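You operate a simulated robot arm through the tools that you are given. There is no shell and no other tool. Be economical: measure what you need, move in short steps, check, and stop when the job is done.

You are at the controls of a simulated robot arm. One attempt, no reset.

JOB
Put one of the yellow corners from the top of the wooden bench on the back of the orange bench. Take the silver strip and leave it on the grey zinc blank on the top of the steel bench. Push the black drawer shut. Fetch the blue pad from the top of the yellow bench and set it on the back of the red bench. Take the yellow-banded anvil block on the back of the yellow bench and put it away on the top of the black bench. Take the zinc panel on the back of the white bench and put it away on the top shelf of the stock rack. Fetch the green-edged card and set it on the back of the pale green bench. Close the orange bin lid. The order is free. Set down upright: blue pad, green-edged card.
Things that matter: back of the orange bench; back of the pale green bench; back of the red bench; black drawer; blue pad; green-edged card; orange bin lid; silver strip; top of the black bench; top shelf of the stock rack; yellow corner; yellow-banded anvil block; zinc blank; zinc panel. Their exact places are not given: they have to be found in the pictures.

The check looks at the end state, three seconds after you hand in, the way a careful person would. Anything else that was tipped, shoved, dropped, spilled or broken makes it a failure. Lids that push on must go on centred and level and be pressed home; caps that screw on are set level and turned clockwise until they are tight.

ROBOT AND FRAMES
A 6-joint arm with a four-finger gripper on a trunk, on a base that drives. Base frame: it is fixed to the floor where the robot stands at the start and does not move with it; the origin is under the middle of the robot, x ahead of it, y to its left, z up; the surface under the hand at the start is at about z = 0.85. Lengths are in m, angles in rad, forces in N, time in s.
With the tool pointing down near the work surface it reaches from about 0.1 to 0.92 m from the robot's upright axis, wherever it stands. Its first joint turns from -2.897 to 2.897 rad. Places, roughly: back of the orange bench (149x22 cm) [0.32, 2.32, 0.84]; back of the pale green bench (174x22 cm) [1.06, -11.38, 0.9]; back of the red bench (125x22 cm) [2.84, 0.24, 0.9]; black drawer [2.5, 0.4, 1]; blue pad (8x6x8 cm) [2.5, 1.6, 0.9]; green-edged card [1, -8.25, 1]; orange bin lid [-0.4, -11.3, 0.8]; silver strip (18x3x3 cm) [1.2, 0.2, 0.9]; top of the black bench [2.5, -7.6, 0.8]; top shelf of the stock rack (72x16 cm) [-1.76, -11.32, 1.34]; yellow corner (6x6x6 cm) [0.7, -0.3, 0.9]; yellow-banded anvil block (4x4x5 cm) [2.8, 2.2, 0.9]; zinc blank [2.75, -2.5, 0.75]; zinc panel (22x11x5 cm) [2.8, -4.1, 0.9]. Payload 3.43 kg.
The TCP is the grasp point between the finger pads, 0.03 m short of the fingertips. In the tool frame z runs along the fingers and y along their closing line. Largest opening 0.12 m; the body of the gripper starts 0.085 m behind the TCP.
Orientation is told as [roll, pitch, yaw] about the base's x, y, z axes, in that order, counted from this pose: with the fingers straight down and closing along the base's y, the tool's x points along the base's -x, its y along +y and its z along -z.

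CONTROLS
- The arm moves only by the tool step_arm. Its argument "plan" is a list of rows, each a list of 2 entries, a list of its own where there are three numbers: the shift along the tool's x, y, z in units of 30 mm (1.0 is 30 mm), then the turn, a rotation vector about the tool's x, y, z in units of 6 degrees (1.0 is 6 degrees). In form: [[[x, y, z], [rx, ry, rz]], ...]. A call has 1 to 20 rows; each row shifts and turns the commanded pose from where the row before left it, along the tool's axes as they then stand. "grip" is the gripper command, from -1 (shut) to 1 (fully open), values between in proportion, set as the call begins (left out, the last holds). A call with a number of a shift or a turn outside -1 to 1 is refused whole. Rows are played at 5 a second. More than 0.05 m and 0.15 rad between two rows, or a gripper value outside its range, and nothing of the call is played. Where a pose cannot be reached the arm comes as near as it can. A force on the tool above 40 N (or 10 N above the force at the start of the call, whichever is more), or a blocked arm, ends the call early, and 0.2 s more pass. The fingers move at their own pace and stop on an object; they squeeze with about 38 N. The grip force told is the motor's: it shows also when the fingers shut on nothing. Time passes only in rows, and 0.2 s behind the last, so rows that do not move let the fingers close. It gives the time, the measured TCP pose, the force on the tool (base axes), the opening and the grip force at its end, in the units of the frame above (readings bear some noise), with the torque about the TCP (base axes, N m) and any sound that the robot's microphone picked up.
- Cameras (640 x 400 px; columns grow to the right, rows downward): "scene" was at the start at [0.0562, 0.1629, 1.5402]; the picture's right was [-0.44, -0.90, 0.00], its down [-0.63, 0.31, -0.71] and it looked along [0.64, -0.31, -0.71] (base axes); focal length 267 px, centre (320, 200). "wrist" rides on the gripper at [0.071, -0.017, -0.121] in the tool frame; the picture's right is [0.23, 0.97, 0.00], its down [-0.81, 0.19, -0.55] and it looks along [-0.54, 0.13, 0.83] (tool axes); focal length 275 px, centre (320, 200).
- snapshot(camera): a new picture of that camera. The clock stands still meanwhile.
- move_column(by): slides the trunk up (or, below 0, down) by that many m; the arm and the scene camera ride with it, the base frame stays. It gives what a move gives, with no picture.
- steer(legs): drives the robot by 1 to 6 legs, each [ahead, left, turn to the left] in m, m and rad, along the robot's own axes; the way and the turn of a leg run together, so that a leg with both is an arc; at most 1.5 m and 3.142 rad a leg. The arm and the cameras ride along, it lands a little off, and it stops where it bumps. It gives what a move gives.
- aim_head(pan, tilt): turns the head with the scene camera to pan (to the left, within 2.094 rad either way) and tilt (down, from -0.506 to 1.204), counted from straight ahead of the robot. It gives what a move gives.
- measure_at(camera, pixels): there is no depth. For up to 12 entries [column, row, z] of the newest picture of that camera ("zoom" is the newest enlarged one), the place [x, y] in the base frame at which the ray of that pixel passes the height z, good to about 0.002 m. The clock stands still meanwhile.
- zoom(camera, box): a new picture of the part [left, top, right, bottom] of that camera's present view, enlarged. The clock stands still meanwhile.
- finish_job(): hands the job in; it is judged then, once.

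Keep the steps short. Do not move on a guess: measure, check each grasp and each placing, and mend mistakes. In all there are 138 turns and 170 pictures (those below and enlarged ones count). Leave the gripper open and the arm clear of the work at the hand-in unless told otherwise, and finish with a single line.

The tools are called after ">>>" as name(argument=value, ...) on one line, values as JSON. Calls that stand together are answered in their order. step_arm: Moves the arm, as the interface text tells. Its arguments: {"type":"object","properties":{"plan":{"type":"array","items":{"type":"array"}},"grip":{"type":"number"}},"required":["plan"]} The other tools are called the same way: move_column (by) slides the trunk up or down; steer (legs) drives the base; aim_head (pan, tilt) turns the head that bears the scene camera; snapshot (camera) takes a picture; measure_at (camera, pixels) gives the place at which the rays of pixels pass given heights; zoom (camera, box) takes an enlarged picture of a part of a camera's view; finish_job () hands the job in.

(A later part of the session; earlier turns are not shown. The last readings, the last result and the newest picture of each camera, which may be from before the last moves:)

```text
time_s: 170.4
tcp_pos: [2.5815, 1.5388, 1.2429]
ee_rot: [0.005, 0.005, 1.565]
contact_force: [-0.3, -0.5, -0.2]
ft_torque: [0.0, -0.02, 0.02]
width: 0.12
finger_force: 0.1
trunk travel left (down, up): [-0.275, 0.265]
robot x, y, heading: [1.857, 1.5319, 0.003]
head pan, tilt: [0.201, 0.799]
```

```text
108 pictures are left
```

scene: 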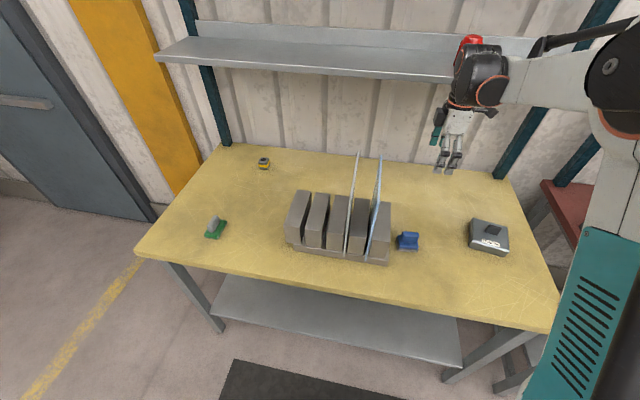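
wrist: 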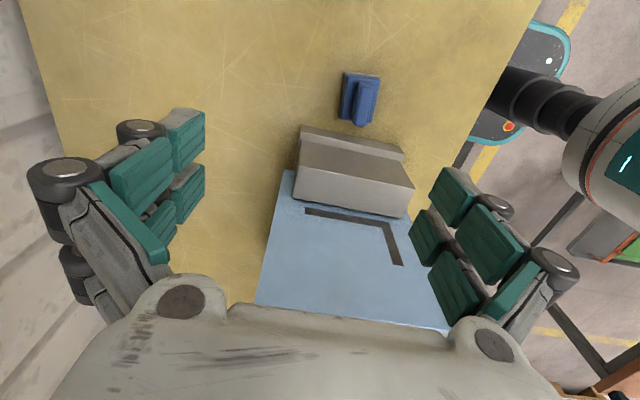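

>>> zoom(camera="scene", box=[360, 205, 460, 268])

>>> measure_at(camera="zoom", pixels=[[240, 290, 0.85], [372, 290, 0.85], [240, 290, 0.9], [372, 290, 0.9]])

>>> measure_at(camera="scene", pixels=[[264, 168, 0.9], [264, 168, 0.85], [136, 254, 0.9], [136, 254, 0.85], [557, 335, 0.9], [557, 335, 0.85]])

```text
6.35 times, centred on (410, 236) of scene
```

zoom: 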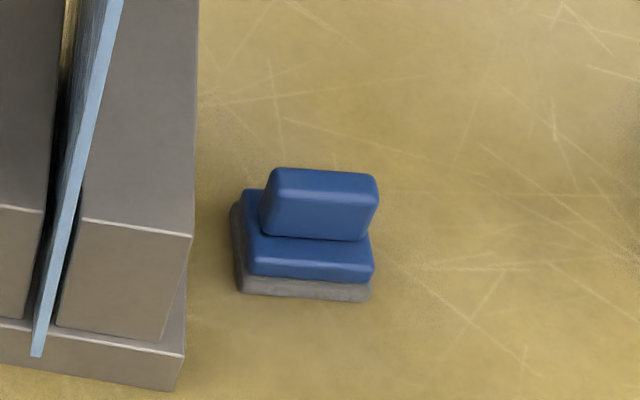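

```text
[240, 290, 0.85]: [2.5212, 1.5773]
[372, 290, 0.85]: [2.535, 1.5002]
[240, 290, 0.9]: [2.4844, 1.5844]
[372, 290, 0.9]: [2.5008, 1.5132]
```

```text
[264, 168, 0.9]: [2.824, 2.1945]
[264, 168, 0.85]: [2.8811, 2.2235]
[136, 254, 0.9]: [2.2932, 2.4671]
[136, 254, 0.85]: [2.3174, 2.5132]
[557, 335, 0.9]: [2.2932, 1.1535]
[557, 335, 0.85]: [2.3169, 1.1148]
```

Agreed: bench z 0.90, pad centre (2.513,1.552), handle turned about 5°. I move over it and descend partway with the gripper opened to 6 cm.

>>> step_arm(plan=[[[-0.12, 0.76, 0], [0, 0, -0.3]], [[-0.12, 0.76, 0], [0, 0, -0.3]], [[-0.13, 0.76, 0], [0, 0, -0.3]], [[0, 0, 1], [0, 0, 0]], [[0, 0, 1], [0, 0, 0]], [[0, 0, 1], [0, 0, 0]], [[0, 0, 1], [0, 0, 0]], [[0, 0, 1], [0, 0, 0]], [[0, 0, 0], [0, 0, 0]]], grip=0.1)

>>> zoom(camera="wrist", box=[200, 40, 440, 190])

```text
time_s: 172.4
tcp_pos: [2.5102, 1.5467, 1.0926]
ee_rot: [0.005, 0.005, 1.658]
contact_force: [-0.4, 0.4, 0.2]
ft_torque: [-0.02, 0.0, 0.0]
width: 0.0658
finger_force: 0.0
trunk travel left (down, up): [-0.275, 0.265]
robot x, y, heading: [1.8623, 1.528, 0.003]
head pan, tilt: [0.201, 0.799]
```

```text
2.67 times, centred on (320, 115) of wrist
```

zoom: 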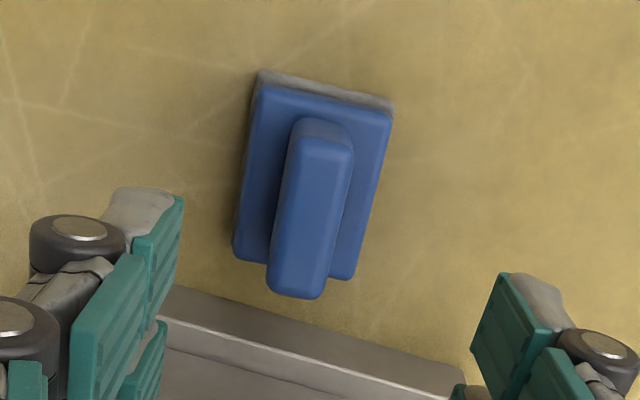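

>>> measure_at(camera="zoom", pixels=[[298, 135, 0.978], [353, 150, 0.978], [268, 282, 0.978], [322, 292, 0.978], [262, 88, 0.925], [392, 112, 0.925], [234, 256, 0.925], [352, 278, 0.925]])

```text
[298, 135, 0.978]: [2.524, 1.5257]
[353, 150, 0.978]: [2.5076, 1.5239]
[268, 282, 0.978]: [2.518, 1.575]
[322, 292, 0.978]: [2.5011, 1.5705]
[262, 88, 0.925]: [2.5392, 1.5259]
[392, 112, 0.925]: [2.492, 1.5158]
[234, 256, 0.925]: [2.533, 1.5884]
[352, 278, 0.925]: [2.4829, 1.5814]
```

Handle centre (2.5127,1.549). Small correction, then down to 0.972 and close.

>>> step_arm(plan=[[[-0.07, -0.08, 1], [0, 0, -0.3]], [[0, 0, 1], [0, 0, 0]], [[0, 0, 1], [0, 0, 0]], [[0, 0, 0.7], [0, 0, 0]], [[0, 0, 0.3], [0, 0, 0]], [[0, 0, 0], [0, 0, 0]]])

>>> step_arm(plan=[[[0, 0, 0], [0, 0, 0]], [[0, 0, 0], [0, 0, 0]], [[0, 0, 0], [0, 0, 0]], [[0, 0, -0.5], [0, 0, 0]], [[0, 0, -1], [0, 0, 0]], [[0, 0, -1], [0, 0, 0]], [[0, 0, -1], [0, 0, 0]], [[0, 0, -1], [0, 0, 0]]], grip=-1)

>>> snapshot(camera="wrist")

```text
time_s: 173.8
tcp_pos: [2.5128, 1.5486, 0.9719]
ee_rot: [0.002, 0.003, 1.692]
contact_force: [0.2, 0.4, -0.1]
ft_torque: [0.01, 0.02, -0.02]
width: 0.0661
finger_force: 0.1
trunk travel left (down, up): [-0.275, 0.265]
robot x, y, heading: [1.8546, 1.5311, 0.001]
head pan, tilt: [0.201, 0.799]
```

```text
time_s: 175.6
tcp_pos: [2.511, 1.5497, 1.1085]
ee_rot: [0.003, 0.003, 1.692]
contact_force: [0.3, 0.9, -0.6]
ft_torque: [-0.01, -0.04, 0.02]
width: 0.0213
finger_force: 37.8
trunk travel left (down, up): [-0.275, 0.265]
robot x, y, heading: [1.8583, 1.5304, -0.001]
head pan, tilt: [0.201, 0.799]
```

```text
105 pictures are left
```

wrist: 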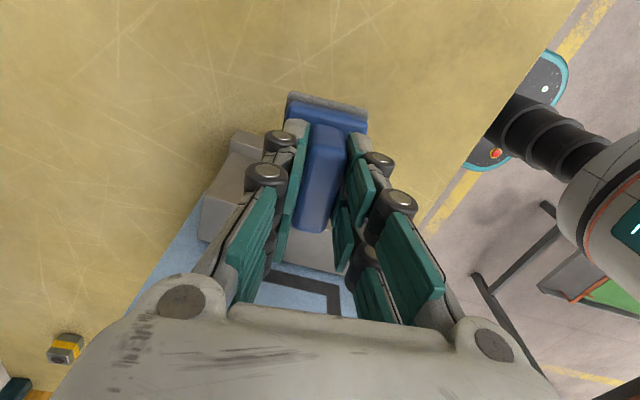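

Held (2.1 cm on the handle). I raise, retract, back off and go to the red bench.

>>> step_arm(plan=[[[0, 0, -1], [0, 0, 0]], [[0, 0, -1], [0, 0, 0]], [[0, 0, -1], [0, 0, 0]], [[0, 0, -1], [0, 0, 0]], [[0, 0, -1], [0, 0, 0]], [[0, 1, 0], [0, 0, 0.4]], [[0, 1, 0], [0, 0, 0.4]], [[0, 1, 0], [0, 0, 0.4]], [[0, 1, 0], [0, 0, 0]], [[0, 1, 0], [0, 0, 0]], [[0, 1, 0], [0, 0, 0]]])

>>> steer(legs=[[-0.15, 0, 0], [0, -1.2, 0]])

>>> aim_head(pan=0, tilt=0.65)

>>> snapshot(camera="scene")

```text
time_s: 178.0
tcp_pos: [2.3318, 1.5428, 1.2593]
ee_rot: [0.003, 0.005, 1.567]
contact_force: [-0.3, 0.6, -0.4]
ft_torque: [0.0, 0.0, -0.01]
width: 0.0213
finger_force: 38.0
trunk travel left (down, up): [-0.275, 0.265]
robot x, y, heading: [1.8587, 1.5331, -0.005]
head pan, tilt: [0.201, 0.799]
```

```text
time_s: 185.1
tcp_pos: [2.1833, 0.3455, 1.2585]
ee_rot: [0.004, 0.004, 1.569]
contact_force: [-0.5, -0.2, -1.1]
ft_torque: [0.01, 0.0, -0.02]
width: 0.0217
finger_force: 37.9
trunk travel left (down, up): [-0.275, 0.265]
robot x, y, heading: [1.7067, 0.3285, 0.007]
head pan, tilt: [0.201, 0.799]
```

```text
time_s: 185.8
tcp_pos: [2.1838, 0.3462, 1.2581]
ee_rot: [0.003, 0.005, 1.57]
contact_force: [-0.5, 0.4, -1.1]
ft_torque: [-0.01, 0.01, 0.0]
width: 0.0212
finger_force: 37.9
trunk travel left (down, up): [-0.275, 0.265]
robot x, y, heading: [1.7103, 0.3319, 0.008]
head pan, tilt: [0.0, 0.649]
```

```text
104 pictures are left
```

scene: 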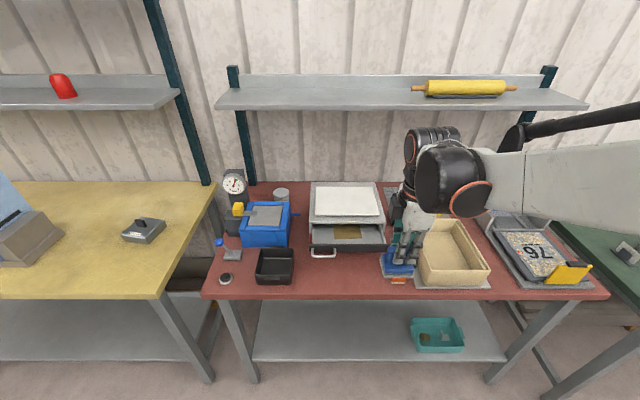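

The middle back is hidden by the arm. I strafe left 0.4 m... rather right 0.35 m, to see behind it.

>>> steer(legs=[[0, -0.4, -0.008]])

>>> snapshot(camera="scene")

>>> snapshot(camera="wrist")

```text
time_s: 188.3
tcp_pos: [2.1835, -0.0601, 1.2587]
ee_rot: [0.005, 0.004, 1.56]
contact_force: [-0.3, -1.1, -1.3]
ft_torque: [0.02, 0.02, 0.0]
width: 0.0216
finger_force: 38.1
trunk travel left (down, up): [-0.275, 0.265]
robot x, y, heading: [1.7111, -0.0691, -0.001]
head pan, tilt: [0.0, 0.649]
```

```text
103 pictures are left
```

scene: 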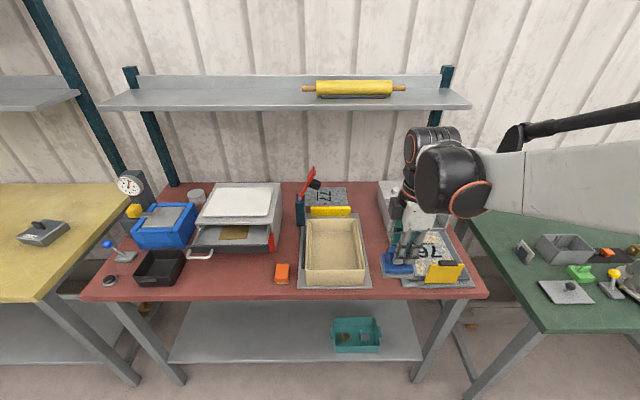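

```text
102 pictures are left
```

wrist: 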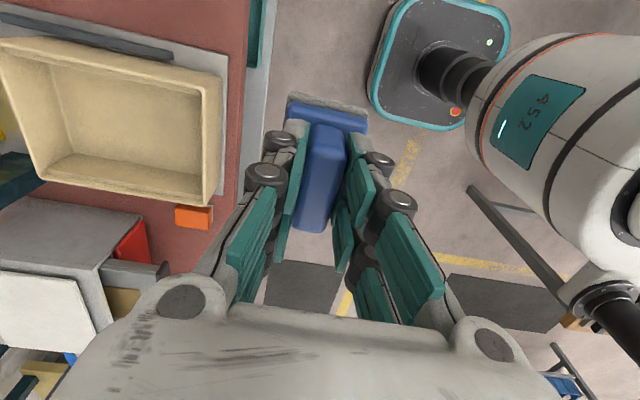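

Free patch at the back: between the "77" plate (edge col ~350) and the grey box (col ~380). I zoom and measure it.

>>> zoom(camera="scene", box=[270, 160, 420, 260])

>>> measure_at(camera="scene", pixels=[[349, 190, 0.9], [352, 213, 0.9], [377, 185, 0.9], [381, 200, 0.9], [388, 220, 0.9], [365, 183, 0.9], [366, 230, 0.9], [283, 195, 0.9], [298, 200, 0.9], [470, 105, 1.4], [470, 105, 1.35], [100, 104, 1.4]])

```text
4.00 times, centred on (345, 210) of scene
```

zoom: 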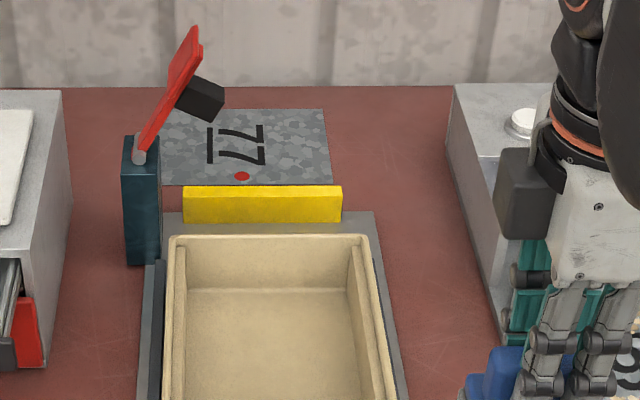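

```text
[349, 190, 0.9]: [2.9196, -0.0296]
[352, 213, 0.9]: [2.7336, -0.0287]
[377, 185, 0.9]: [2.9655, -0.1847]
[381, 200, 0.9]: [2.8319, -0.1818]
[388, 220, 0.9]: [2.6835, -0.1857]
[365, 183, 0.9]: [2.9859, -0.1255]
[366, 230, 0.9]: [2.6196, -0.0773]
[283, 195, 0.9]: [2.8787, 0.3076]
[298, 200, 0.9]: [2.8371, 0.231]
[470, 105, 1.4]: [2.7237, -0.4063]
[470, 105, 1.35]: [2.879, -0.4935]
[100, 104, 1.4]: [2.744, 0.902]
```

>>> measure_at(camera="zoom", pixels=[[503, 335, 0.9], [500, 160, 1.0], [500, 160, 1.03], [500, 160, 1.06], [450, 85, 1.0], [450, 150, 0.9], [185, 185, 0.95], [342, 220, 0.91]])

```text
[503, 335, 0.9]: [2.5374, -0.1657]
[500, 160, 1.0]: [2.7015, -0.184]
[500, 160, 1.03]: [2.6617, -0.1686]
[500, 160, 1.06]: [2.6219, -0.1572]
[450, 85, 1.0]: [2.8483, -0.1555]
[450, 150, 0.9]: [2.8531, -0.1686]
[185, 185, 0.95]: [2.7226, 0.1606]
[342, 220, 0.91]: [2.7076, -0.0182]
```

Gap: y −0.03…−0.165, and the box is about 10 cm high. I'll place the pad at (2.79,−0.098). The shelf front is near x 2.8, z 1.37, so I come in low: align, then lower to TCP 1.005.

>>> steer(legs=[[0.2, -0.037, 0.001]])

>>> move_column(by=-0.05)

>>> step_arm(plan=[[[0, 0, 1], [0, 0, 0]], [[0, 0, 1], [0, 0, 0]], [[0, 0, 1], [0, 0, 0]], [[0, 0, 1], [0, 0, 0]], [[0, 0, 1], [0, 0, 0]], [[0, 0, 1], [0, 0, 0]], [[0, 0, 0.7], [0, 0, 0]], [[0, 0, 0], [0, 0, 0]]])

>>> snapshot(camera="scene")

>>> snapshot(camera="wrist")

```text
time_s: 189.9
tcp_pos: [2.386, -0.097, 1.2578]
ee_rot: [0.004, 0.004, 1.559]
contact_force: [-0.1, -0.7, -0.8]
ft_torque: [0.0, 0.02, -0.02]
width: 0.0214
finger_force: 38.0
trunk travel left (down, up): [-0.275, 0.265]
robot x, y, heading: [1.9081, -0.1074, -0.009]
head pan, tilt: [0.0, 0.649]
```

```text
time_s: 190.8
tcp_pos: [2.3844, -0.0982, 1.2086]
ee_rot: [0.003, 0.004, 1.557]
contact_force: [0.3, 0.3, -1.4]
ft_torque: [-0.04, 0.01, 0.0]
width: 0.0218
finger_force: 37.7
trunk travel left (down, up): [-0.225, 0.315]
robot x, y, heading: [1.9094, -0.1117, -0.006]
head pan, tilt: [0.0, 0.649]
```

```text
time_s: 192.6
tcp_pos: [2.384, -0.0987, 1.0084]
ee_rot: [0.002, 0.004, 1.559]
contact_force: [1.2, -0.1, -0.2]
ft_torque: [0.02, 0.01, -0.01]
width: 0.0213
finger_force: 38.5
trunk travel left (down, up): [-0.225, 0.315]
robot x, y, heading: [1.9149, -0.1059, -0.008]
head pan, tilt: [0.0, 0.649]
```

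```text
100 pictures are left
```

scene: 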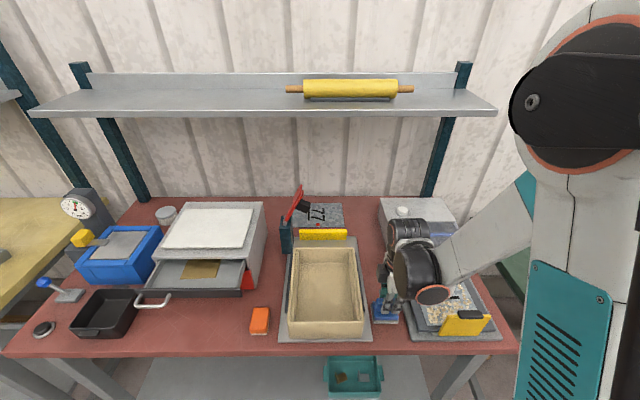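

```text
99 pictures are left
```

wrist: 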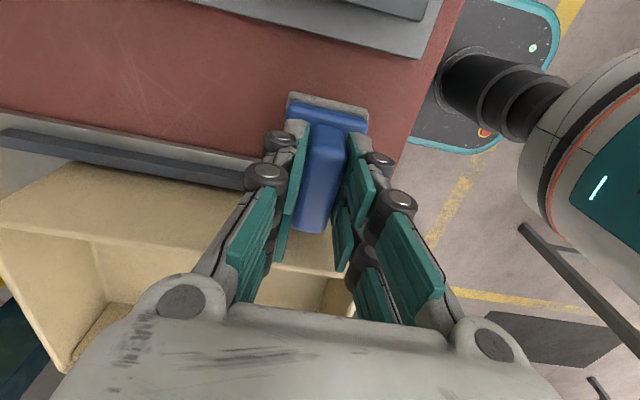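

>>> measure_at(camera="wrist", pixels=[[100, 128, 0.905], [100, 150, 0.92], [60, 165, 0.97], [60, 165, 1.0], [345, 275, 0.97], [100, 30, 0.9], [420, 55, 0.9]])

>>> zoom(camera="scene", box=[330, 200, 460, 350])

```text
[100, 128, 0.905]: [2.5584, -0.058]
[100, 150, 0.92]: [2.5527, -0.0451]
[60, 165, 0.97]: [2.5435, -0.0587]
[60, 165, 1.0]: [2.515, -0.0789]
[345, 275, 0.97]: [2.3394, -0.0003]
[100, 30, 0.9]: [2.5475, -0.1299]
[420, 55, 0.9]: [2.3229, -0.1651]
```

```text
2.67 times, centred on (395, 275) of scene
```

zoom: 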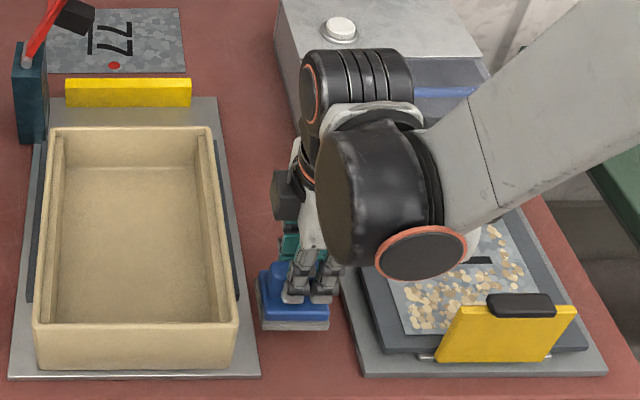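

The corridor holds: pad y −0.056…−0.136, bottom 0.94 above the mats. I raise 1 cm and extend in toward x 2.79.

>>> step_arm(plan=[[[0, -0.5, -0.4], [0, 0, 0]], [[0, -1, 0], [0, 0, 0]], [[0, -1, 0], [0, 0, 0]], [[0, -1, 0], [0, 0, 0]], [[0, -1, 0], [0, 0, 0]], [[0, -1, 0], [0, 0, 0]], [[0, -1, 0], [0, 0, 0]], [[0, -1, 0], [0, 0, 0]], [[0, -1, 0], [0, 0, 0]], [[0, -1, 0], [0, 0, 0]], [[0, -1, 0], [0, 0, 0]], [[0, -1, 0], [0, 0, 0]], [[0, -1, 0], [0, 0, 0]], [[0, -1, 0], [0, 0, 0]], [[0, 0, 0], [0, 0, 0]]])

>>> snapshot(camera="scene")

>>> snapshot(camera="wrist")

```text
time_s: 195.8
tcp_pos: [2.7914, -0.1031, 1.019]
ee_rot: [0.004, 0.004, 1.56]
contact_force: [0.0, -0.4, -1.4]
ft_torque: [0.0, 0.0, -0.05]
width: 0.0215
finger_force: 38.0
trunk travel left (down, up): [-0.225, 0.315]
robot x, y, heading: [1.9102, -0.1102, -0.005]
head pan, tilt: [0.0, 0.649]
```

```text
97 pictures are left
```

scene: 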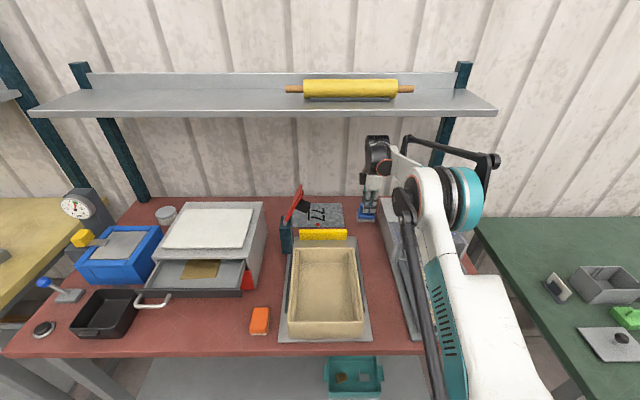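

```text
96 pictures are left
```

wrist: 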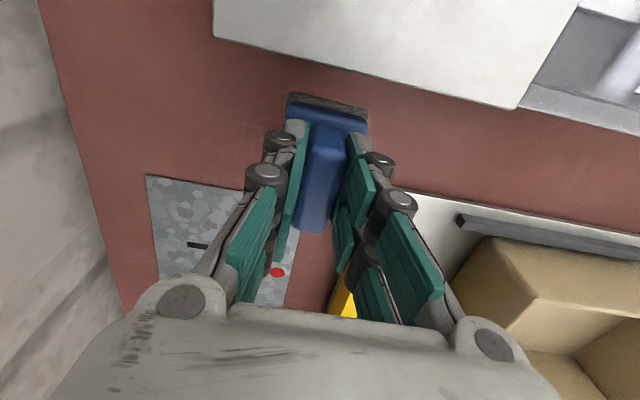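

>>> measure_at(camera="wrist", pixels=[[200, 182, 0.903], [250, 190, 0.903], [430, 195, 0.905], [214, 38, 1.0], [480, 100, 1.0], [287, 97, 0.95], [367, 110, 0.95]])

```text
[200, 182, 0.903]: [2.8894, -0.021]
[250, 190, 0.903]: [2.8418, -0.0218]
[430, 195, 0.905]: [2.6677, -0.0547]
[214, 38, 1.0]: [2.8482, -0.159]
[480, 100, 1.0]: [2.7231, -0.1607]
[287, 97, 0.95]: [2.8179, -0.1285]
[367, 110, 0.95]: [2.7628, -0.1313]
```

Clear on both sides. I lower to touch.

>>> step_arm(plan=[[[0, 0, 0.7], [0, 0, 0]], [[0, 0, 0.5], [0, 0, 0]], [[0, 0, 0.2], [0, 0, 0]], [[0, 0, 0.1], [0, 0, 0]], [[0, 0, 0.1], [0, 0, 0]], [[0, 0, 0], [0, 0, 0]]])

```text
time_s: 197.2
tcp_pos: [2.788, -0.1021, 0.9718]
ee_rot: [0.002, 0.002, 1.559]
contact_force: [8.2, -0.1, 26.3]
ft_torque: [0.29, -0.39, -0.09]
width: 0.0214
finger_force: 38.1
trunk travel left (down, up): [-0.225, 0.315]
robot x, y, heading: [1.9093, -0.1069, -0.002]
head pan, tilt: [0.0, 0.649]
```

Touched at 0.972. I release and retract along the same way.

>>> step_arm(plan=[[[0, 0, 0], [0, 0, 0]], [[0, 0, 0], [0, 0, 0]], [[0, 0, -0.6], [0, 0, 0]], [[0, 0, -1], [0, 0, 0]], [[0, 0, -0.2], [0, 0, 0]], [[0, 1, 0], [0, 0, 0]], [[0, 1, 0], [0, 0, 0]], [[0, 1, 0], [0, 0, 0]], [[0, 1, 0], [0, 0, 0]], [[0, 1, 0], [0, 0, 0]], [[0, 1, -0.5], [0, 0, 0]], [[0, 1, -0.5], [0, 0, 0]], [[0, 1, -1], [0, 0, 0]], [[0, 1, -1], [0, 0, 0]], [[0, 1, -1], [0, 0, 0]], [[0, 1, 0], [0, 0, 0]], [[0, 1, 0], [0, 0, 0]], [[0, 1, 0], [0, 0, 0]]], grip=-0.25)

>>> snapshot(camera="scene")

```text
time_s: 201.0
tcp_pos: [2.3987, -0.099, 1.1455]
ee_rot: [0.003, 0.003, 1.557]
contact_force: [0.0, 0.0, 0.0]
ft_torque: [0.0, -0.03, 0.01]
width: 0.0448
finger_force: 0.0
trunk travel left (down, up): [-0.225, 0.315]
robot x, y, heading: [1.9103, -0.1072, -0.002]
head pan, tilt: [0.0, 0.649]
```

```text
95 pictures are left
```

scene: 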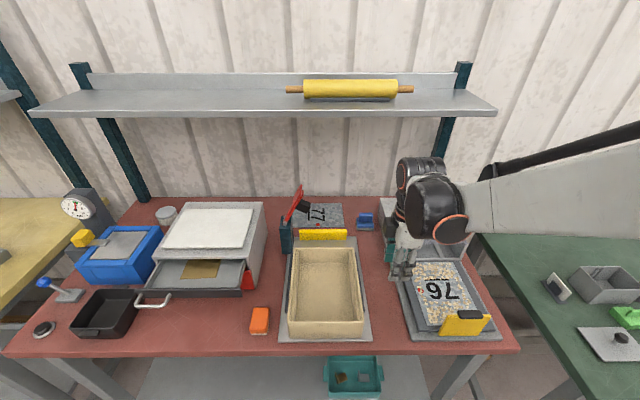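

The pad stands. Next the drawer: I zoom and measure its front.

>>> zoom(camera="scene", box=[90, 190, 290, 320])

```text
3.08 times, centred on (190, 255) of scene
```

zoom: 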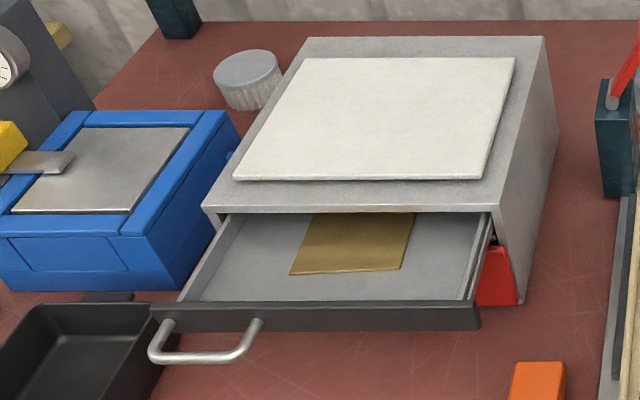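

There is a red block beside the drawer at zoom (497,275). I move left to face the drawer and look again.

>>> measure_at(camera="zoom", pixels=[[150, 312, 0.95], [480, 310, 0.95], [480, 328, 0.92], [202, 208, 1.0], [492, 210, 1.0], [518, 303, 0.9], [478, 305, 0.9], [150, 360, 0.93], [262, 322, 0.93]])

>>> steer(legs=[[-0.2, 0.2, 0], [0, 0.2, 0]])

>>> aim_head(pan=0, tilt=0.7)

>>> zoom(camera="scene", box=[200, 130, 440, 300])

>>> snapshot(camera="wrist")

```text
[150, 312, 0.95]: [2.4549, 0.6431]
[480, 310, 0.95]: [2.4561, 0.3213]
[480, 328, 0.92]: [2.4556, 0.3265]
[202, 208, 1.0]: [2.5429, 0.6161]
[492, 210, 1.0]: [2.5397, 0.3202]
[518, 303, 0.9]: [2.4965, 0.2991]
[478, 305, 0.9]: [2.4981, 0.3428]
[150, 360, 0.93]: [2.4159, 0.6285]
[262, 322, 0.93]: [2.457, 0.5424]
```

```text
time_s: 204.2
tcp_pos: [2.2032, 0.3031, 1.1455]
ee_rot: [0.005, 0.004, 1.56]
contact_force: [0.3, 0.7, 0.3]
ft_torque: [0.02, -0.03, 0.06]
width: 0.045
finger_force: 0.0
trunk travel left (down, up): [-0.225, 0.315]
robot x, y, heading: [1.7129, 0.2952, -0.003]
head pan, tilt: [0.0, 0.649]
```

```text
time_s: 204.8
tcp_pos: [2.2026, 0.3038, 1.1462]
ee_rot: [0.004, 0.002, 1.559]
contact_force: [-0.1, 1.4, 0.3]
ft_torque: [-0.03, 0.01, 0.0]
width: 0.0451
finger_force: 0.1
trunk travel left (down, up): [-0.225, 0.315]
robot x, y, heading: [1.7128, 0.2909, -0.011]
head pan, tilt: [0.0, 0.7]
```

```text
2.35 times, centred on (320, 215) of scene
```

zoom: 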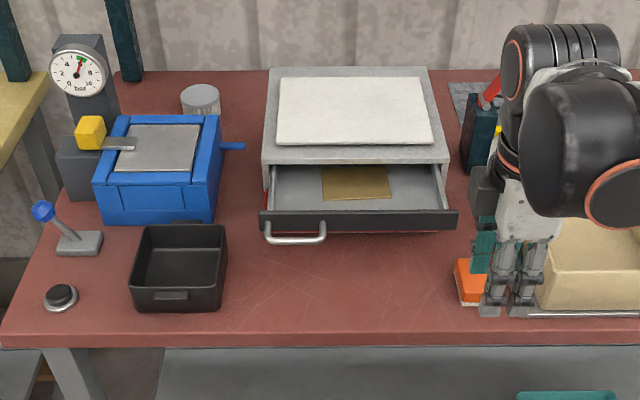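

```text
92 pictures are left
```

wrist: 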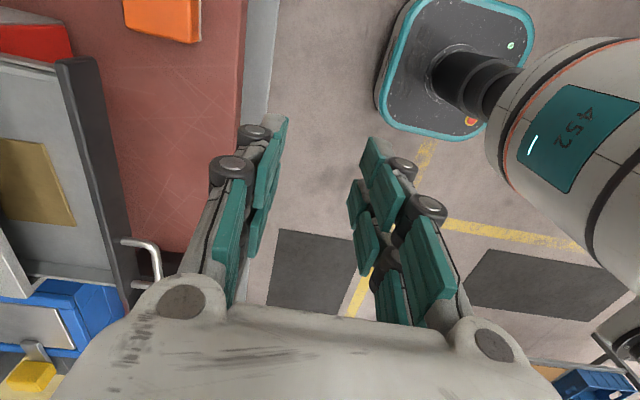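

The red is only the cabinet's lower front, not an obstacle. I measure the drawer front from this view.

>>> measure_at(camera="zoom", pixels=[[260, 212, 0.95], [457, 210, 0.95], [260, 212, 0.97], [457, 210, 0.97], [262, 163, 1.0], [448, 163, 1.0], [262, 163, 1.04], [448, 163, 1.04], [266, 233, 0.93], [326, 235, 0.93]])

>>> measure_at(camera="wrist", pixels=[[80, 58, 0.95], [135, 285, 0.95], [80, 58, 0.97], [155, 245, 0.93], [60, 62, 0.95]])

```text
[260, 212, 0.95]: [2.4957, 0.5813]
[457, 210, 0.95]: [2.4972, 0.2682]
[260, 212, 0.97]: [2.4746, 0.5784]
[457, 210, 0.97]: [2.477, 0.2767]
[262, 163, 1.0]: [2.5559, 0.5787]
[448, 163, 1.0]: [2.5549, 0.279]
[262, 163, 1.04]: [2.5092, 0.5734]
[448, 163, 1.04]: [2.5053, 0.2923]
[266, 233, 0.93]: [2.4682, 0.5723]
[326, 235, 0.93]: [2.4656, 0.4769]
```

```text
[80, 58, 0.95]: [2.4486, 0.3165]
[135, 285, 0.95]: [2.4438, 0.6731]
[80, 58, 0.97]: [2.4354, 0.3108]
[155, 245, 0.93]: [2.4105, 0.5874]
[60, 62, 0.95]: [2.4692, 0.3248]
```

Triangulated: drawer front at x≈2.41, z 0.985–1.015, y 0.295–0.575; cabinet face x≈2.50. I close the gripper, turn it back to yaw 0 and set it before the front at y 0.42, right of the handle.

>>> step_arm(plan=[[[0, 0, 0], [0, 0, 1]], [[0, 0, 0], [0, 0, 1]], [[0, 0, 0], [0, 0, 1]], [[0, 0, 0], [0, 0, 1]], [[0, 0, 0], [0, 0, 1]], [[0, 0, 0], [0, 0, 1]], [[0, 0, 0], [0, 0, 1]], [[0, 0, 0], [0, 0, 1]], [[0, 0, 0], [0, 0, 1]], [[0, 0, 0], [0, 0, 1]], [[0, 0, 0], [0, 0, 1]], [[0, 0, 0], [0, 0, 1]], [[0, 0, 0], [0, 0, 1]], [[0, 0, 0], [0, 0, 1]], [[0, 0, 0], [0, 0, 0.9]]], grip=-1)

>>> step_arm(plan=[[[-0.9, 1, 0], [0, 0, 0]], [[-0.9, 1, 0], [0, 0, 0]], [[-0.9, 1, 0.2], [0, 0, 0]], [[-0.8, 0.85, 0.8], [0, 0, 0]], [[-0.5, 0, 1], [0, 0, 0]], [[0, 0, 1], [0, 0, 0]], [[0, 0, 1], [0, 0, 0]], [[0, 0, 1], [0, 0, 0]], [[0, 0, 0], [0, 0, 0]]])

>>> zoom(camera="scene", box=[200, 130, 440, 300])

>>> snapshot(camera="wrist")

```text
time_s: 208.0
tcp_pos: [2.2031, 0.3038, 1.1461]
ee_rot: [-0.004, 0.003, -0.003]
contact_force: [0.9, -0.2, 0.3]
ft_torque: [-0.01, 0.01, -0.03]
width: 0.0
finger_force: 33.5
trunk travel left (down, up): [-0.225, 0.315]
robot x, y, heading: [1.7152, 0.293, -0.014]
head pan, tilt: [0.0, 0.7]
```

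```text
time_s: 210.0
tcp_pos: [2.3224, 0.4178, 0.9951]
ee_rot: [-0.003, 0.003, -0.003]
contact_force: [0.0, -0.4, 1.3]
ft_torque: [-0.01, -0.01, -0.01]
width: 0.0003
finger_force: 33.5
trunk travel left (down, up): [-0.225, 0.315]
robot x, y, heading: [1.7139, 0.2934, -0.007]
head pan, tilt: [0.0, 0.7]
```

```text
2.35 times, centred on (320, 215) of scene
```

zoom: 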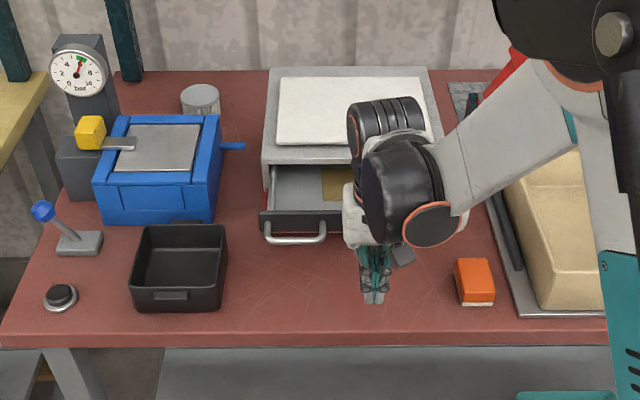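

```text
90 pictures are left
```

wrist: 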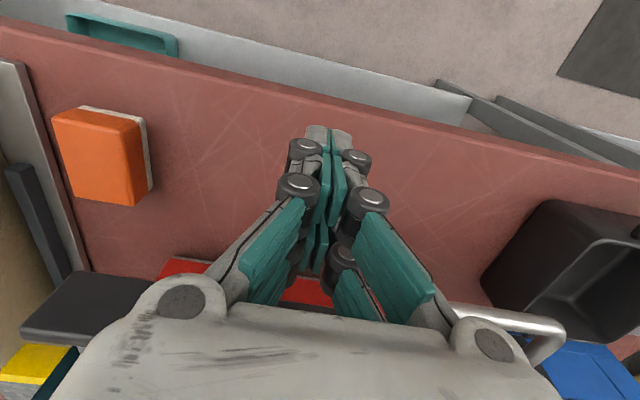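

Positioned. I push forward slowly and watch the force.

>>> step_arm(plan=[[[-1, 0, 0], [0, 0, 0]], [[-1, 0, 0], [0, 0, 0]], [[-0.5, 0, 0], [0, 0, 0]], [[-0.5, 0, 0], [0, 0, 0]], [[-0.5, 0, 0], [0, 0, 0]], [[-0.5, 0, 0], [0, 0, 0]], [[-0.5, 0, 0], [0, 0, 0]], [[-0.5, 0, 0], [0, 0, 0]], [[-0.3, 0, 0], [0, 0, 0]]])

>>> zoom(camera="scene", box=[200, 130, 440, 300])

```text
time_s: 211.8
tcp_pos: [2.4589, 0.4178, 0.994]
ee_rot: [-0.005, 0.013, -0.002]
contact_force: [-13.2, -2.2, 1.3]
ft_torque: [-0.07, -0.74, 0.18]
width: 0.0062
finger_force: 33.4
trunk travel left (down, up): [-0.225, 0.315]
robot x, y, heading: [1.7125, 0.2918, -0.009]
head pan, tilt: [0.0, 0.7]
stopped in row 8: the force on the tool passed its limit at 56 N (the readings are from after the stop); the commanded pose is now the measured one
```

```text
2.35 times, centred on (320, 215) of scene
```

zoom: 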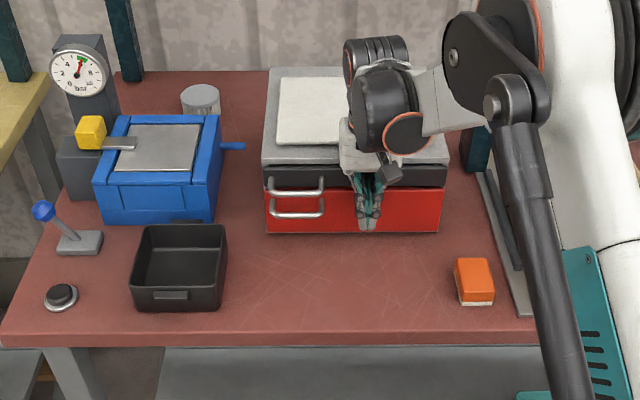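

The drawer reached its stop (force rose). I pull back, rise, and check that it's flush.

>>> step_arm(plan=[[[0.5, 0, 0], [0, 0, 0]], [[1, 0, 0], [0, 0, 0]], [[1, 0, 0], [0, 0, 0]], [[1, 0, -1], [0, 0, 0]], [[1, 0, -1], [0, 0, 0]], [[1, 0, -1], [0, 0, 0]], [[0.5, 0, -1], [0, 0, 0]], [[0.5, -1, -1], [0, 0, 0]], [[0, -1, -1], [0, 0, 0]], [[0, -1, 0], [0, 0, 0]]], grip=1)

>>> zoom(camera="scene", box=[270, 150, 410, 250])

```text
time_s: 214.0
tcp_pos: [2.2678, 0.3286, 1.1767]
ee_rot: [-0.005, 0.011, -0.002]
contact_force: [-0.2, -0.7, -0.2]
ft_torque: [0.01, 0.04, -0.03]
width: 0.1201
finger_force: 0.1
trunk travel left (down, up): [-0.225, 0.315]
robot x, y, heading: [1.7138, 0.2923, -0.009]
head pan, tilt: [0.0, 0.7]
```

```text
4.00 times, centred on (340, 200) of scene
```

zoom: 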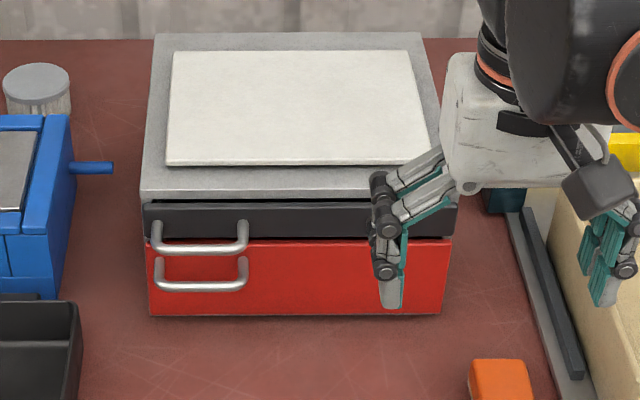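

The drawer is flush and shut. Now to the yellow bench for the banded block: strafe left 1.9 m and look.

>>> steer(legs=[[0, 1.0, 0.009], [0, 0.9, 0], [0.12, 0, 0]])

>>> snapshot(camera="scene")

>>> snapshot(camera="wrist")

```text
time_s: 224.3
tcp_pos: [2.3851, 2.2349, 1.1761]
ee_rot: [-0.005, 0.014, 0.02]
contact_force: [1.0, -1.0, -0.3]
ft_torque: [-0.02, 0.07, 0.01]
width: 0.12
finger_force: 0.1
trunk travel left (down, up): [-0.225, 0.315]
robot x, y, heading: [1.8274, 2.1896, 0.016]
head pan, tilt: [0.0, 0.7]
```

```text
87 pictures are left
```

scene: 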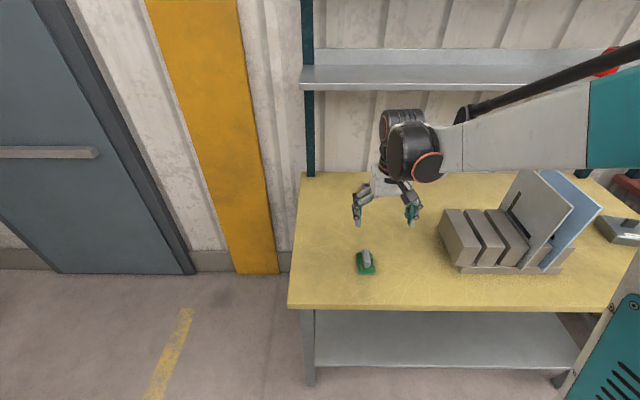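

```text
86 pictures are left
```

wrist: 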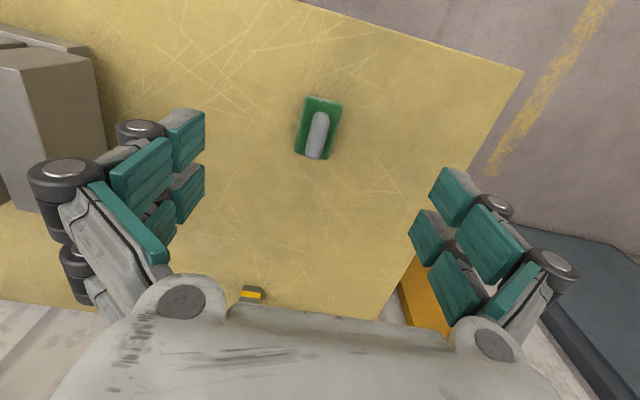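

The block is at wrist (252,296). I lower to about 1.04 and extend 0.24 m to see it better.

>>> measure_at(camera="wrist", pixels=[[252, 290, 0.95], [252, 302, 0.9], [318, 150, 0.93]])

>>> step_arm(plan=[[[0, 0, 1], [0, 0, 0]], [[-0.5, 0, 1], [0, 0, 0]], [[-1, 0, 1], [0, 0, 0]], [[-1, 0, 1], [0, 0, 0]], [[-1, -0.4, 0.5], [0, 0, 0]], [[-1, -0.4, 0], [0, 0, 0]], [[-1, -0.4, 0], [0, 0, 0]], [[-1, -0.3, 0], [0, 0, 0]], [[-1, 0, 0], [0, 0, 0]], [[0, 0, 0], [0, 0, 0]]])

>>> snapshot(camera="wrist")

```text
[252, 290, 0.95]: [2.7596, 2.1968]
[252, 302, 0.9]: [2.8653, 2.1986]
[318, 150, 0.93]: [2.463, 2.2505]
```

```text
time_s: 226.5
tcp_pos: [2.6083, 2.1941, 1.0381]
ee_rot: [-0.004, 0.012, 0.018]
contact_force: [-0.1, 0.5, -0.3]
ft_torque: [0.02, -0.02, 0.0]
width: 0.1199
finger_force: 0.0
trunk travel left (down, up): [-0.225, 0.315]
robot x, y, heading: [1.8311, 2.1855, 0.013]
head pan, tilt: [0.0, 0.7]
```

```text
85 pictures are left
```

wrist: 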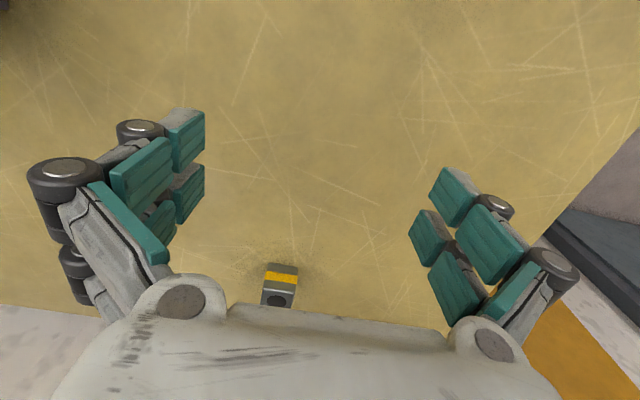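

>>> zoom(camera="wrist", box=[230, 245, 330, 308])

>>> measure_at(camera="wrist", pixels=[[268, 264, 0.9], [298, 269, 0.9], [263, 290, 0.95], [296, 293, 0.95], [280, 300, 0.95]])

```text
6.35 times, centred on (280, 276) of wrist
```

zoom: 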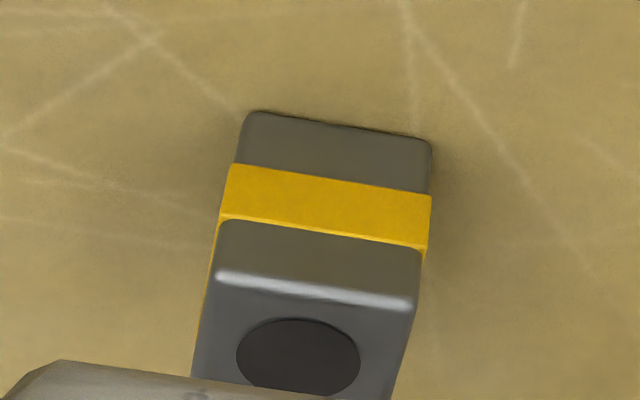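

```text
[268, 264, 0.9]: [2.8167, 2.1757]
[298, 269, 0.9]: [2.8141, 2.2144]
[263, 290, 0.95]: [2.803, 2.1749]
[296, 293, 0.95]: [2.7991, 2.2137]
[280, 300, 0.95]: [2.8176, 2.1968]
```

Block centre ≈(2.832,2.195), nearly square. I drop to 0.98 first (staying under the shelf), drive ahead 0.1 m and extend over it.

>>> step_arm(plan=[[[0, 0, 1], [0, 0, -0.5]], [[0, 0, 0.5], [0, 0, 0]], [[0, 0, 0], [0, 0, 0]]])

>>> steer(legs=[[0.1, 0, -0.013]])

>>> snapshot(camera="wrist")

```text
time_s: 227.3
tcp_pos: [2.607, 2.1924, 0.993]
ee_rot: [-0.003, 0.013, 0.072]
contact_force: [0.7, -0.3, -0.3]
ft_torque: [-0.05, -0.01, -0.01]
width: 0.12
finger_force: 0.1
trunk travel left (down, up): [-0.225, 0.315]
robot x, y, heading: [1.8292, 2.1878, 0.014]
head pan, tilt: [0.0, 0.7]
```

```text
time_s: 228.4
tcp_pos: [2.7085, 2.1835, 0.9921]
ee_rot: [-0.004, 0.016, 0.057]
contact_force: [0.2, -0.3, -0.6]
ft_torque: [0.0, 0.05, 0.02]
width: 0.1198
finger_force: 0.1
trunk travel left (down, up): [-0.225, 0.315]
robot x, y, heading: [1.9269, 2.1892, 0.0]
head pan, tilt: [0.0, 0.7]
```

```text
83 pictures are left
```

wrist: 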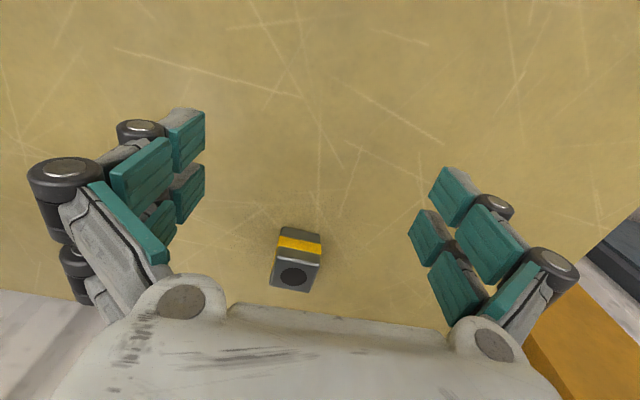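

>>> measure_at(camera="wrist", pixels=[[281, 227, 0.9], [322, 236, 0.9], [275, 258, 0.95], [318, 265, 0.95], [270, 284, 0.95], [310, 292, 0.95]])

```text
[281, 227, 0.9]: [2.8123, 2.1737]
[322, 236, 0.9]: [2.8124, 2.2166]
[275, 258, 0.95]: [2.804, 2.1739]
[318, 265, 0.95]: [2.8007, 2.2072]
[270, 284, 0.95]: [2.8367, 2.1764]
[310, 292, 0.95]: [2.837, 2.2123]
```

Block centre (2.826,2.194). I go over it and down to 0.937, then close.

>>> step_arm(plan=[[[-1, 0.13, 0], [0, 0, 0]], [[-1, 0, 0], [0, 0, 0]], [[-1, 0, 0], [0, 0, 0]], [[-0.93, 0, 0], [0, 0, 0]], [[0, 0, 0.9], [0, 0, 0]], [[0, 0, 0.9], [0, 0, 0]], [[0, 0, 0], [0, 0, 0]]])

>>> step_arm(plan=[[[0, 0, 0], [0, 0, 0]], [[0, 0, 0], [0, 0, 0]], [[0, 0, 0], [0, 0, 0]], [[0, 0, -1], [0, 0, 0]], [[0, 0, -0.7], [0, 0, 0]]], grip=-1)

>>> snapshot(camera="wrist")

```text
time_s: 230.0
tcp_pos: [2.8252, 2.1938, 0.9375]
ee_rot: [-0.004, 0.015, 0.057]
contact_force: [-0.6, -0.3, -0.4]
ft_torque: [0.05, -0.01, 0.01]
width: 0.12
finger_force: 0.1
trunk travel left (down, up): [-0.225, 0.315]
robot x, y, heading: [1.9258, 2.19, 0.0]
head pan, tilt: [0.0, 0.7]
```

```text
time_s: 231.2
tcp_pos: [2.8261, 2.1938, 0.9895]
ee_rot: [-0.004, 0.013, 0.058]
contact_force: [-1.0, -0.2, -3.8]
ft_torque: [0.0, 0.0, 0.02]
width: 0.0396
finger_force: 38.1
trunk travel left (down, up): [-0.225, 0.315]
robot x, y, heading: [1.9314, 2.1887, -0.004]
head pan, tilt: [0.0, 0.7]
```

```text
82 pictures are left
```

wrist: 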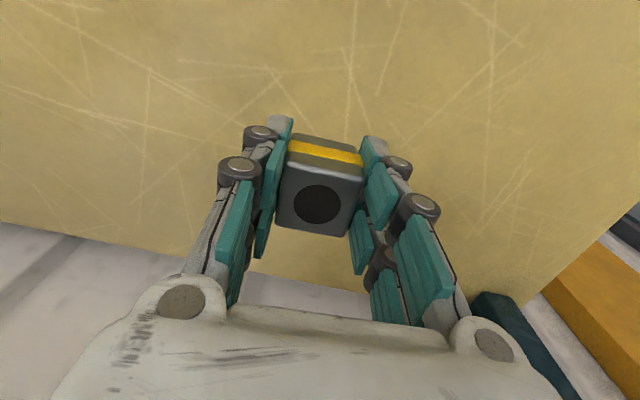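

Held (4 cm). I retract low, then lift, back off, and drive down the aisle.

>>> step_arm(plan=[[[1, 0, 0], [0, 0, 0]], [[1, 0, 0], [0, 0, 0]], [[1, 0, 0], [0, 0, 0]], [[1, 0, 0], [0, 0, 0]], [[1, 0, -0.3], [0, 0, 0]], [[1, 0, -1], [0, 0, 0]], [[1, 0, -1], [0, 0, 0]], [[1, 0, -1], [0, 0, 0]], [[1, 0, -1], [0, 0, 0]], [[1, 0, -1], [0, 0, 0]], [[1, 0, -1], [0, 0, 0]], [[1, 0, 0], [0, 0, 0]], [[1, 0, 0], [0, 0, 0]]])

>>> steer(legs=[[-0.23, 0, 0], [0, 0, -1.571], [1.5, 0, 0], [1.5, 0, 0], [1.5, 0, 0], [1.0, 0, 0]])

>>> aim_head(pan=0, tilt=0.4)

>>> snapshot(camera="scene")

```text
time_s: 234.0
tcp_pos: [2.4367, 2.1723, 1.1831]
ee_rot: [-0.005, 0.012, 0.059]
contact_force: [-0.5, 0.5, -3.4]
ft_torque: [-0.02, -0.02, -0.01]
width: 0.0394
finger_force: 38.3
trunk travel left (down, up): [-0.225, 0.315]
robot x, y, heading: [1.9253, 2.185, 0.001]
head pan, tilt: [0.0, 0.7]
```

```text
time_s: 265.5
tcp_pos: [1.6719, -3.8184, 1.1827]
ee_rot: [-0.004, 0.012, -1.519]
contact_force: [-0.1, -0.5, -3.6]
ft_torque: [-0.01, -0.02, 0.01]
width: 0.0395
finger_force: 38.1
trunk travel left (down, up): [-0.225, 0.315]
robot x, y, heading: [1.6941, -3.3085, -1.579]
head pan, tilt: [0.0, 0.7]
```

```text
time_s: 266.3
tcp_pos: [1.6728, -3.8175, 1.1819]
ee_rot: [-0.003, 0.011, -1.521]
contact_force: [0.8, -0.3, -3.2]
ft_torque: [0.04, 0.01, 0.0]
width: 0.0398
finger_force: 38.1
trunk travel left (down, up): [-0.225, 0.315]
robot x, y, heading: [1.6936, -3.3088, -1.58]
head pan, tilt: [0.0, 0.4]
```

```text
81 pictures are left
```

scene: 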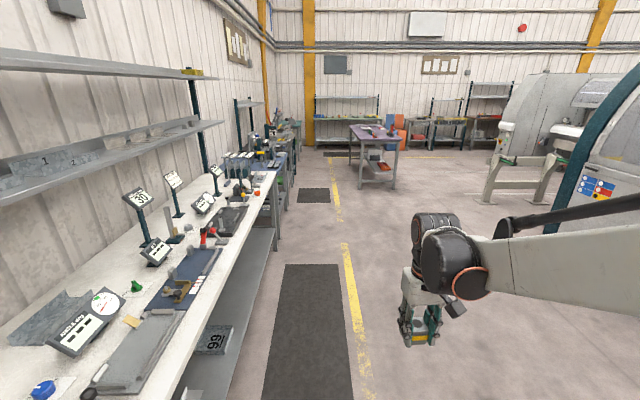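

White bench on the left, a purple table ahead (375,150). I measure the free way.

>>> measure_at(camera="scene", pixels=[[363, 188, 0], [396, 185, 0], [350, 170, 0], [298, 175, 0], [277, 248, 0], [290, 200, 0], [272, 180, 0.9], [297, 140, 0.85]])

>>> zoom(camera="scene", box=[200, 70, 520, 220])

```text
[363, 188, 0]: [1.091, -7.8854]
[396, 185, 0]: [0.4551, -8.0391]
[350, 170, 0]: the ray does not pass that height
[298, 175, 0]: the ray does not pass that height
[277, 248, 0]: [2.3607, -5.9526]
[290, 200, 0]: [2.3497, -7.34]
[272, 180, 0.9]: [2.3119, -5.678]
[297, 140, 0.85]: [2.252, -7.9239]
```

```text
2.00 times, centred on (360, 145) of scene
```

zoom: 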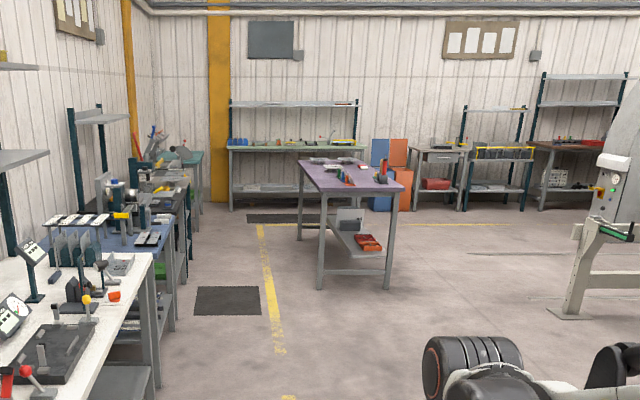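

The aisle is clear. I drive to y ≈ −7.55 and turn left to face the black bench.

>>> steer(legs=[[1.5, 0, 0.009], [1.5, 0, 0], [1.25, 0, 0], [0, 0, 1.571]])

>>> aim_head(pan=0, tilt=0.6)

>>> snapshot(camera="scene")

```text
time_s: 290.3
tcp_pos: [2.1482, -7.5472, 1.182]
ee_rot: [-0.004, 0.012, 0.037]
contact_force: [-0.1, 0.7, -2.4]
ft_torque: [-0.02, 0.05, 0.01]
width: 0.0398
finger_force: 38.1
trunk travel left (down, up): [-0.225, 0.315]
robot x, y, heading: [1.6415, -7.5166, -0.02]
head pan, tilt: [0.0, 0.4]
```

```text
time_s: 291.0
tcp_pos: [2.1484, -7.5463, 1.1821]
ee_rot: [-0.003, 0.013, 0.036]
contact_force: [-0.3, -0.2, -3.8]
ft_torque: [0.0, -0.01, 0.0]
width: 0.0397
finger_force: 38.2
trunk travel left (down, up): [-0.225, 0.315]
robot x, y, heading: [1.6393, -7.5191, -0.023]
head pan, tilt: [0.0, 0.6]
```

```text
79 pictures are left
```

scene: 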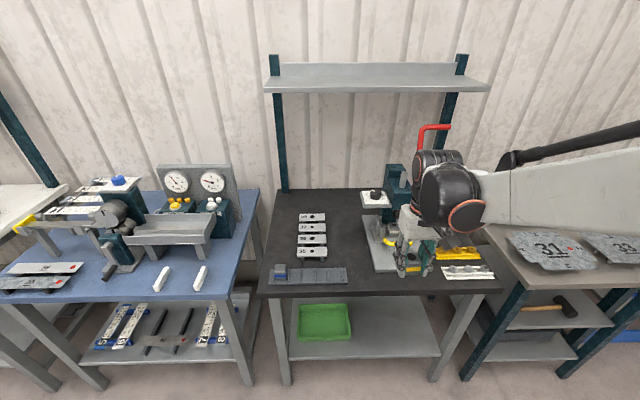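

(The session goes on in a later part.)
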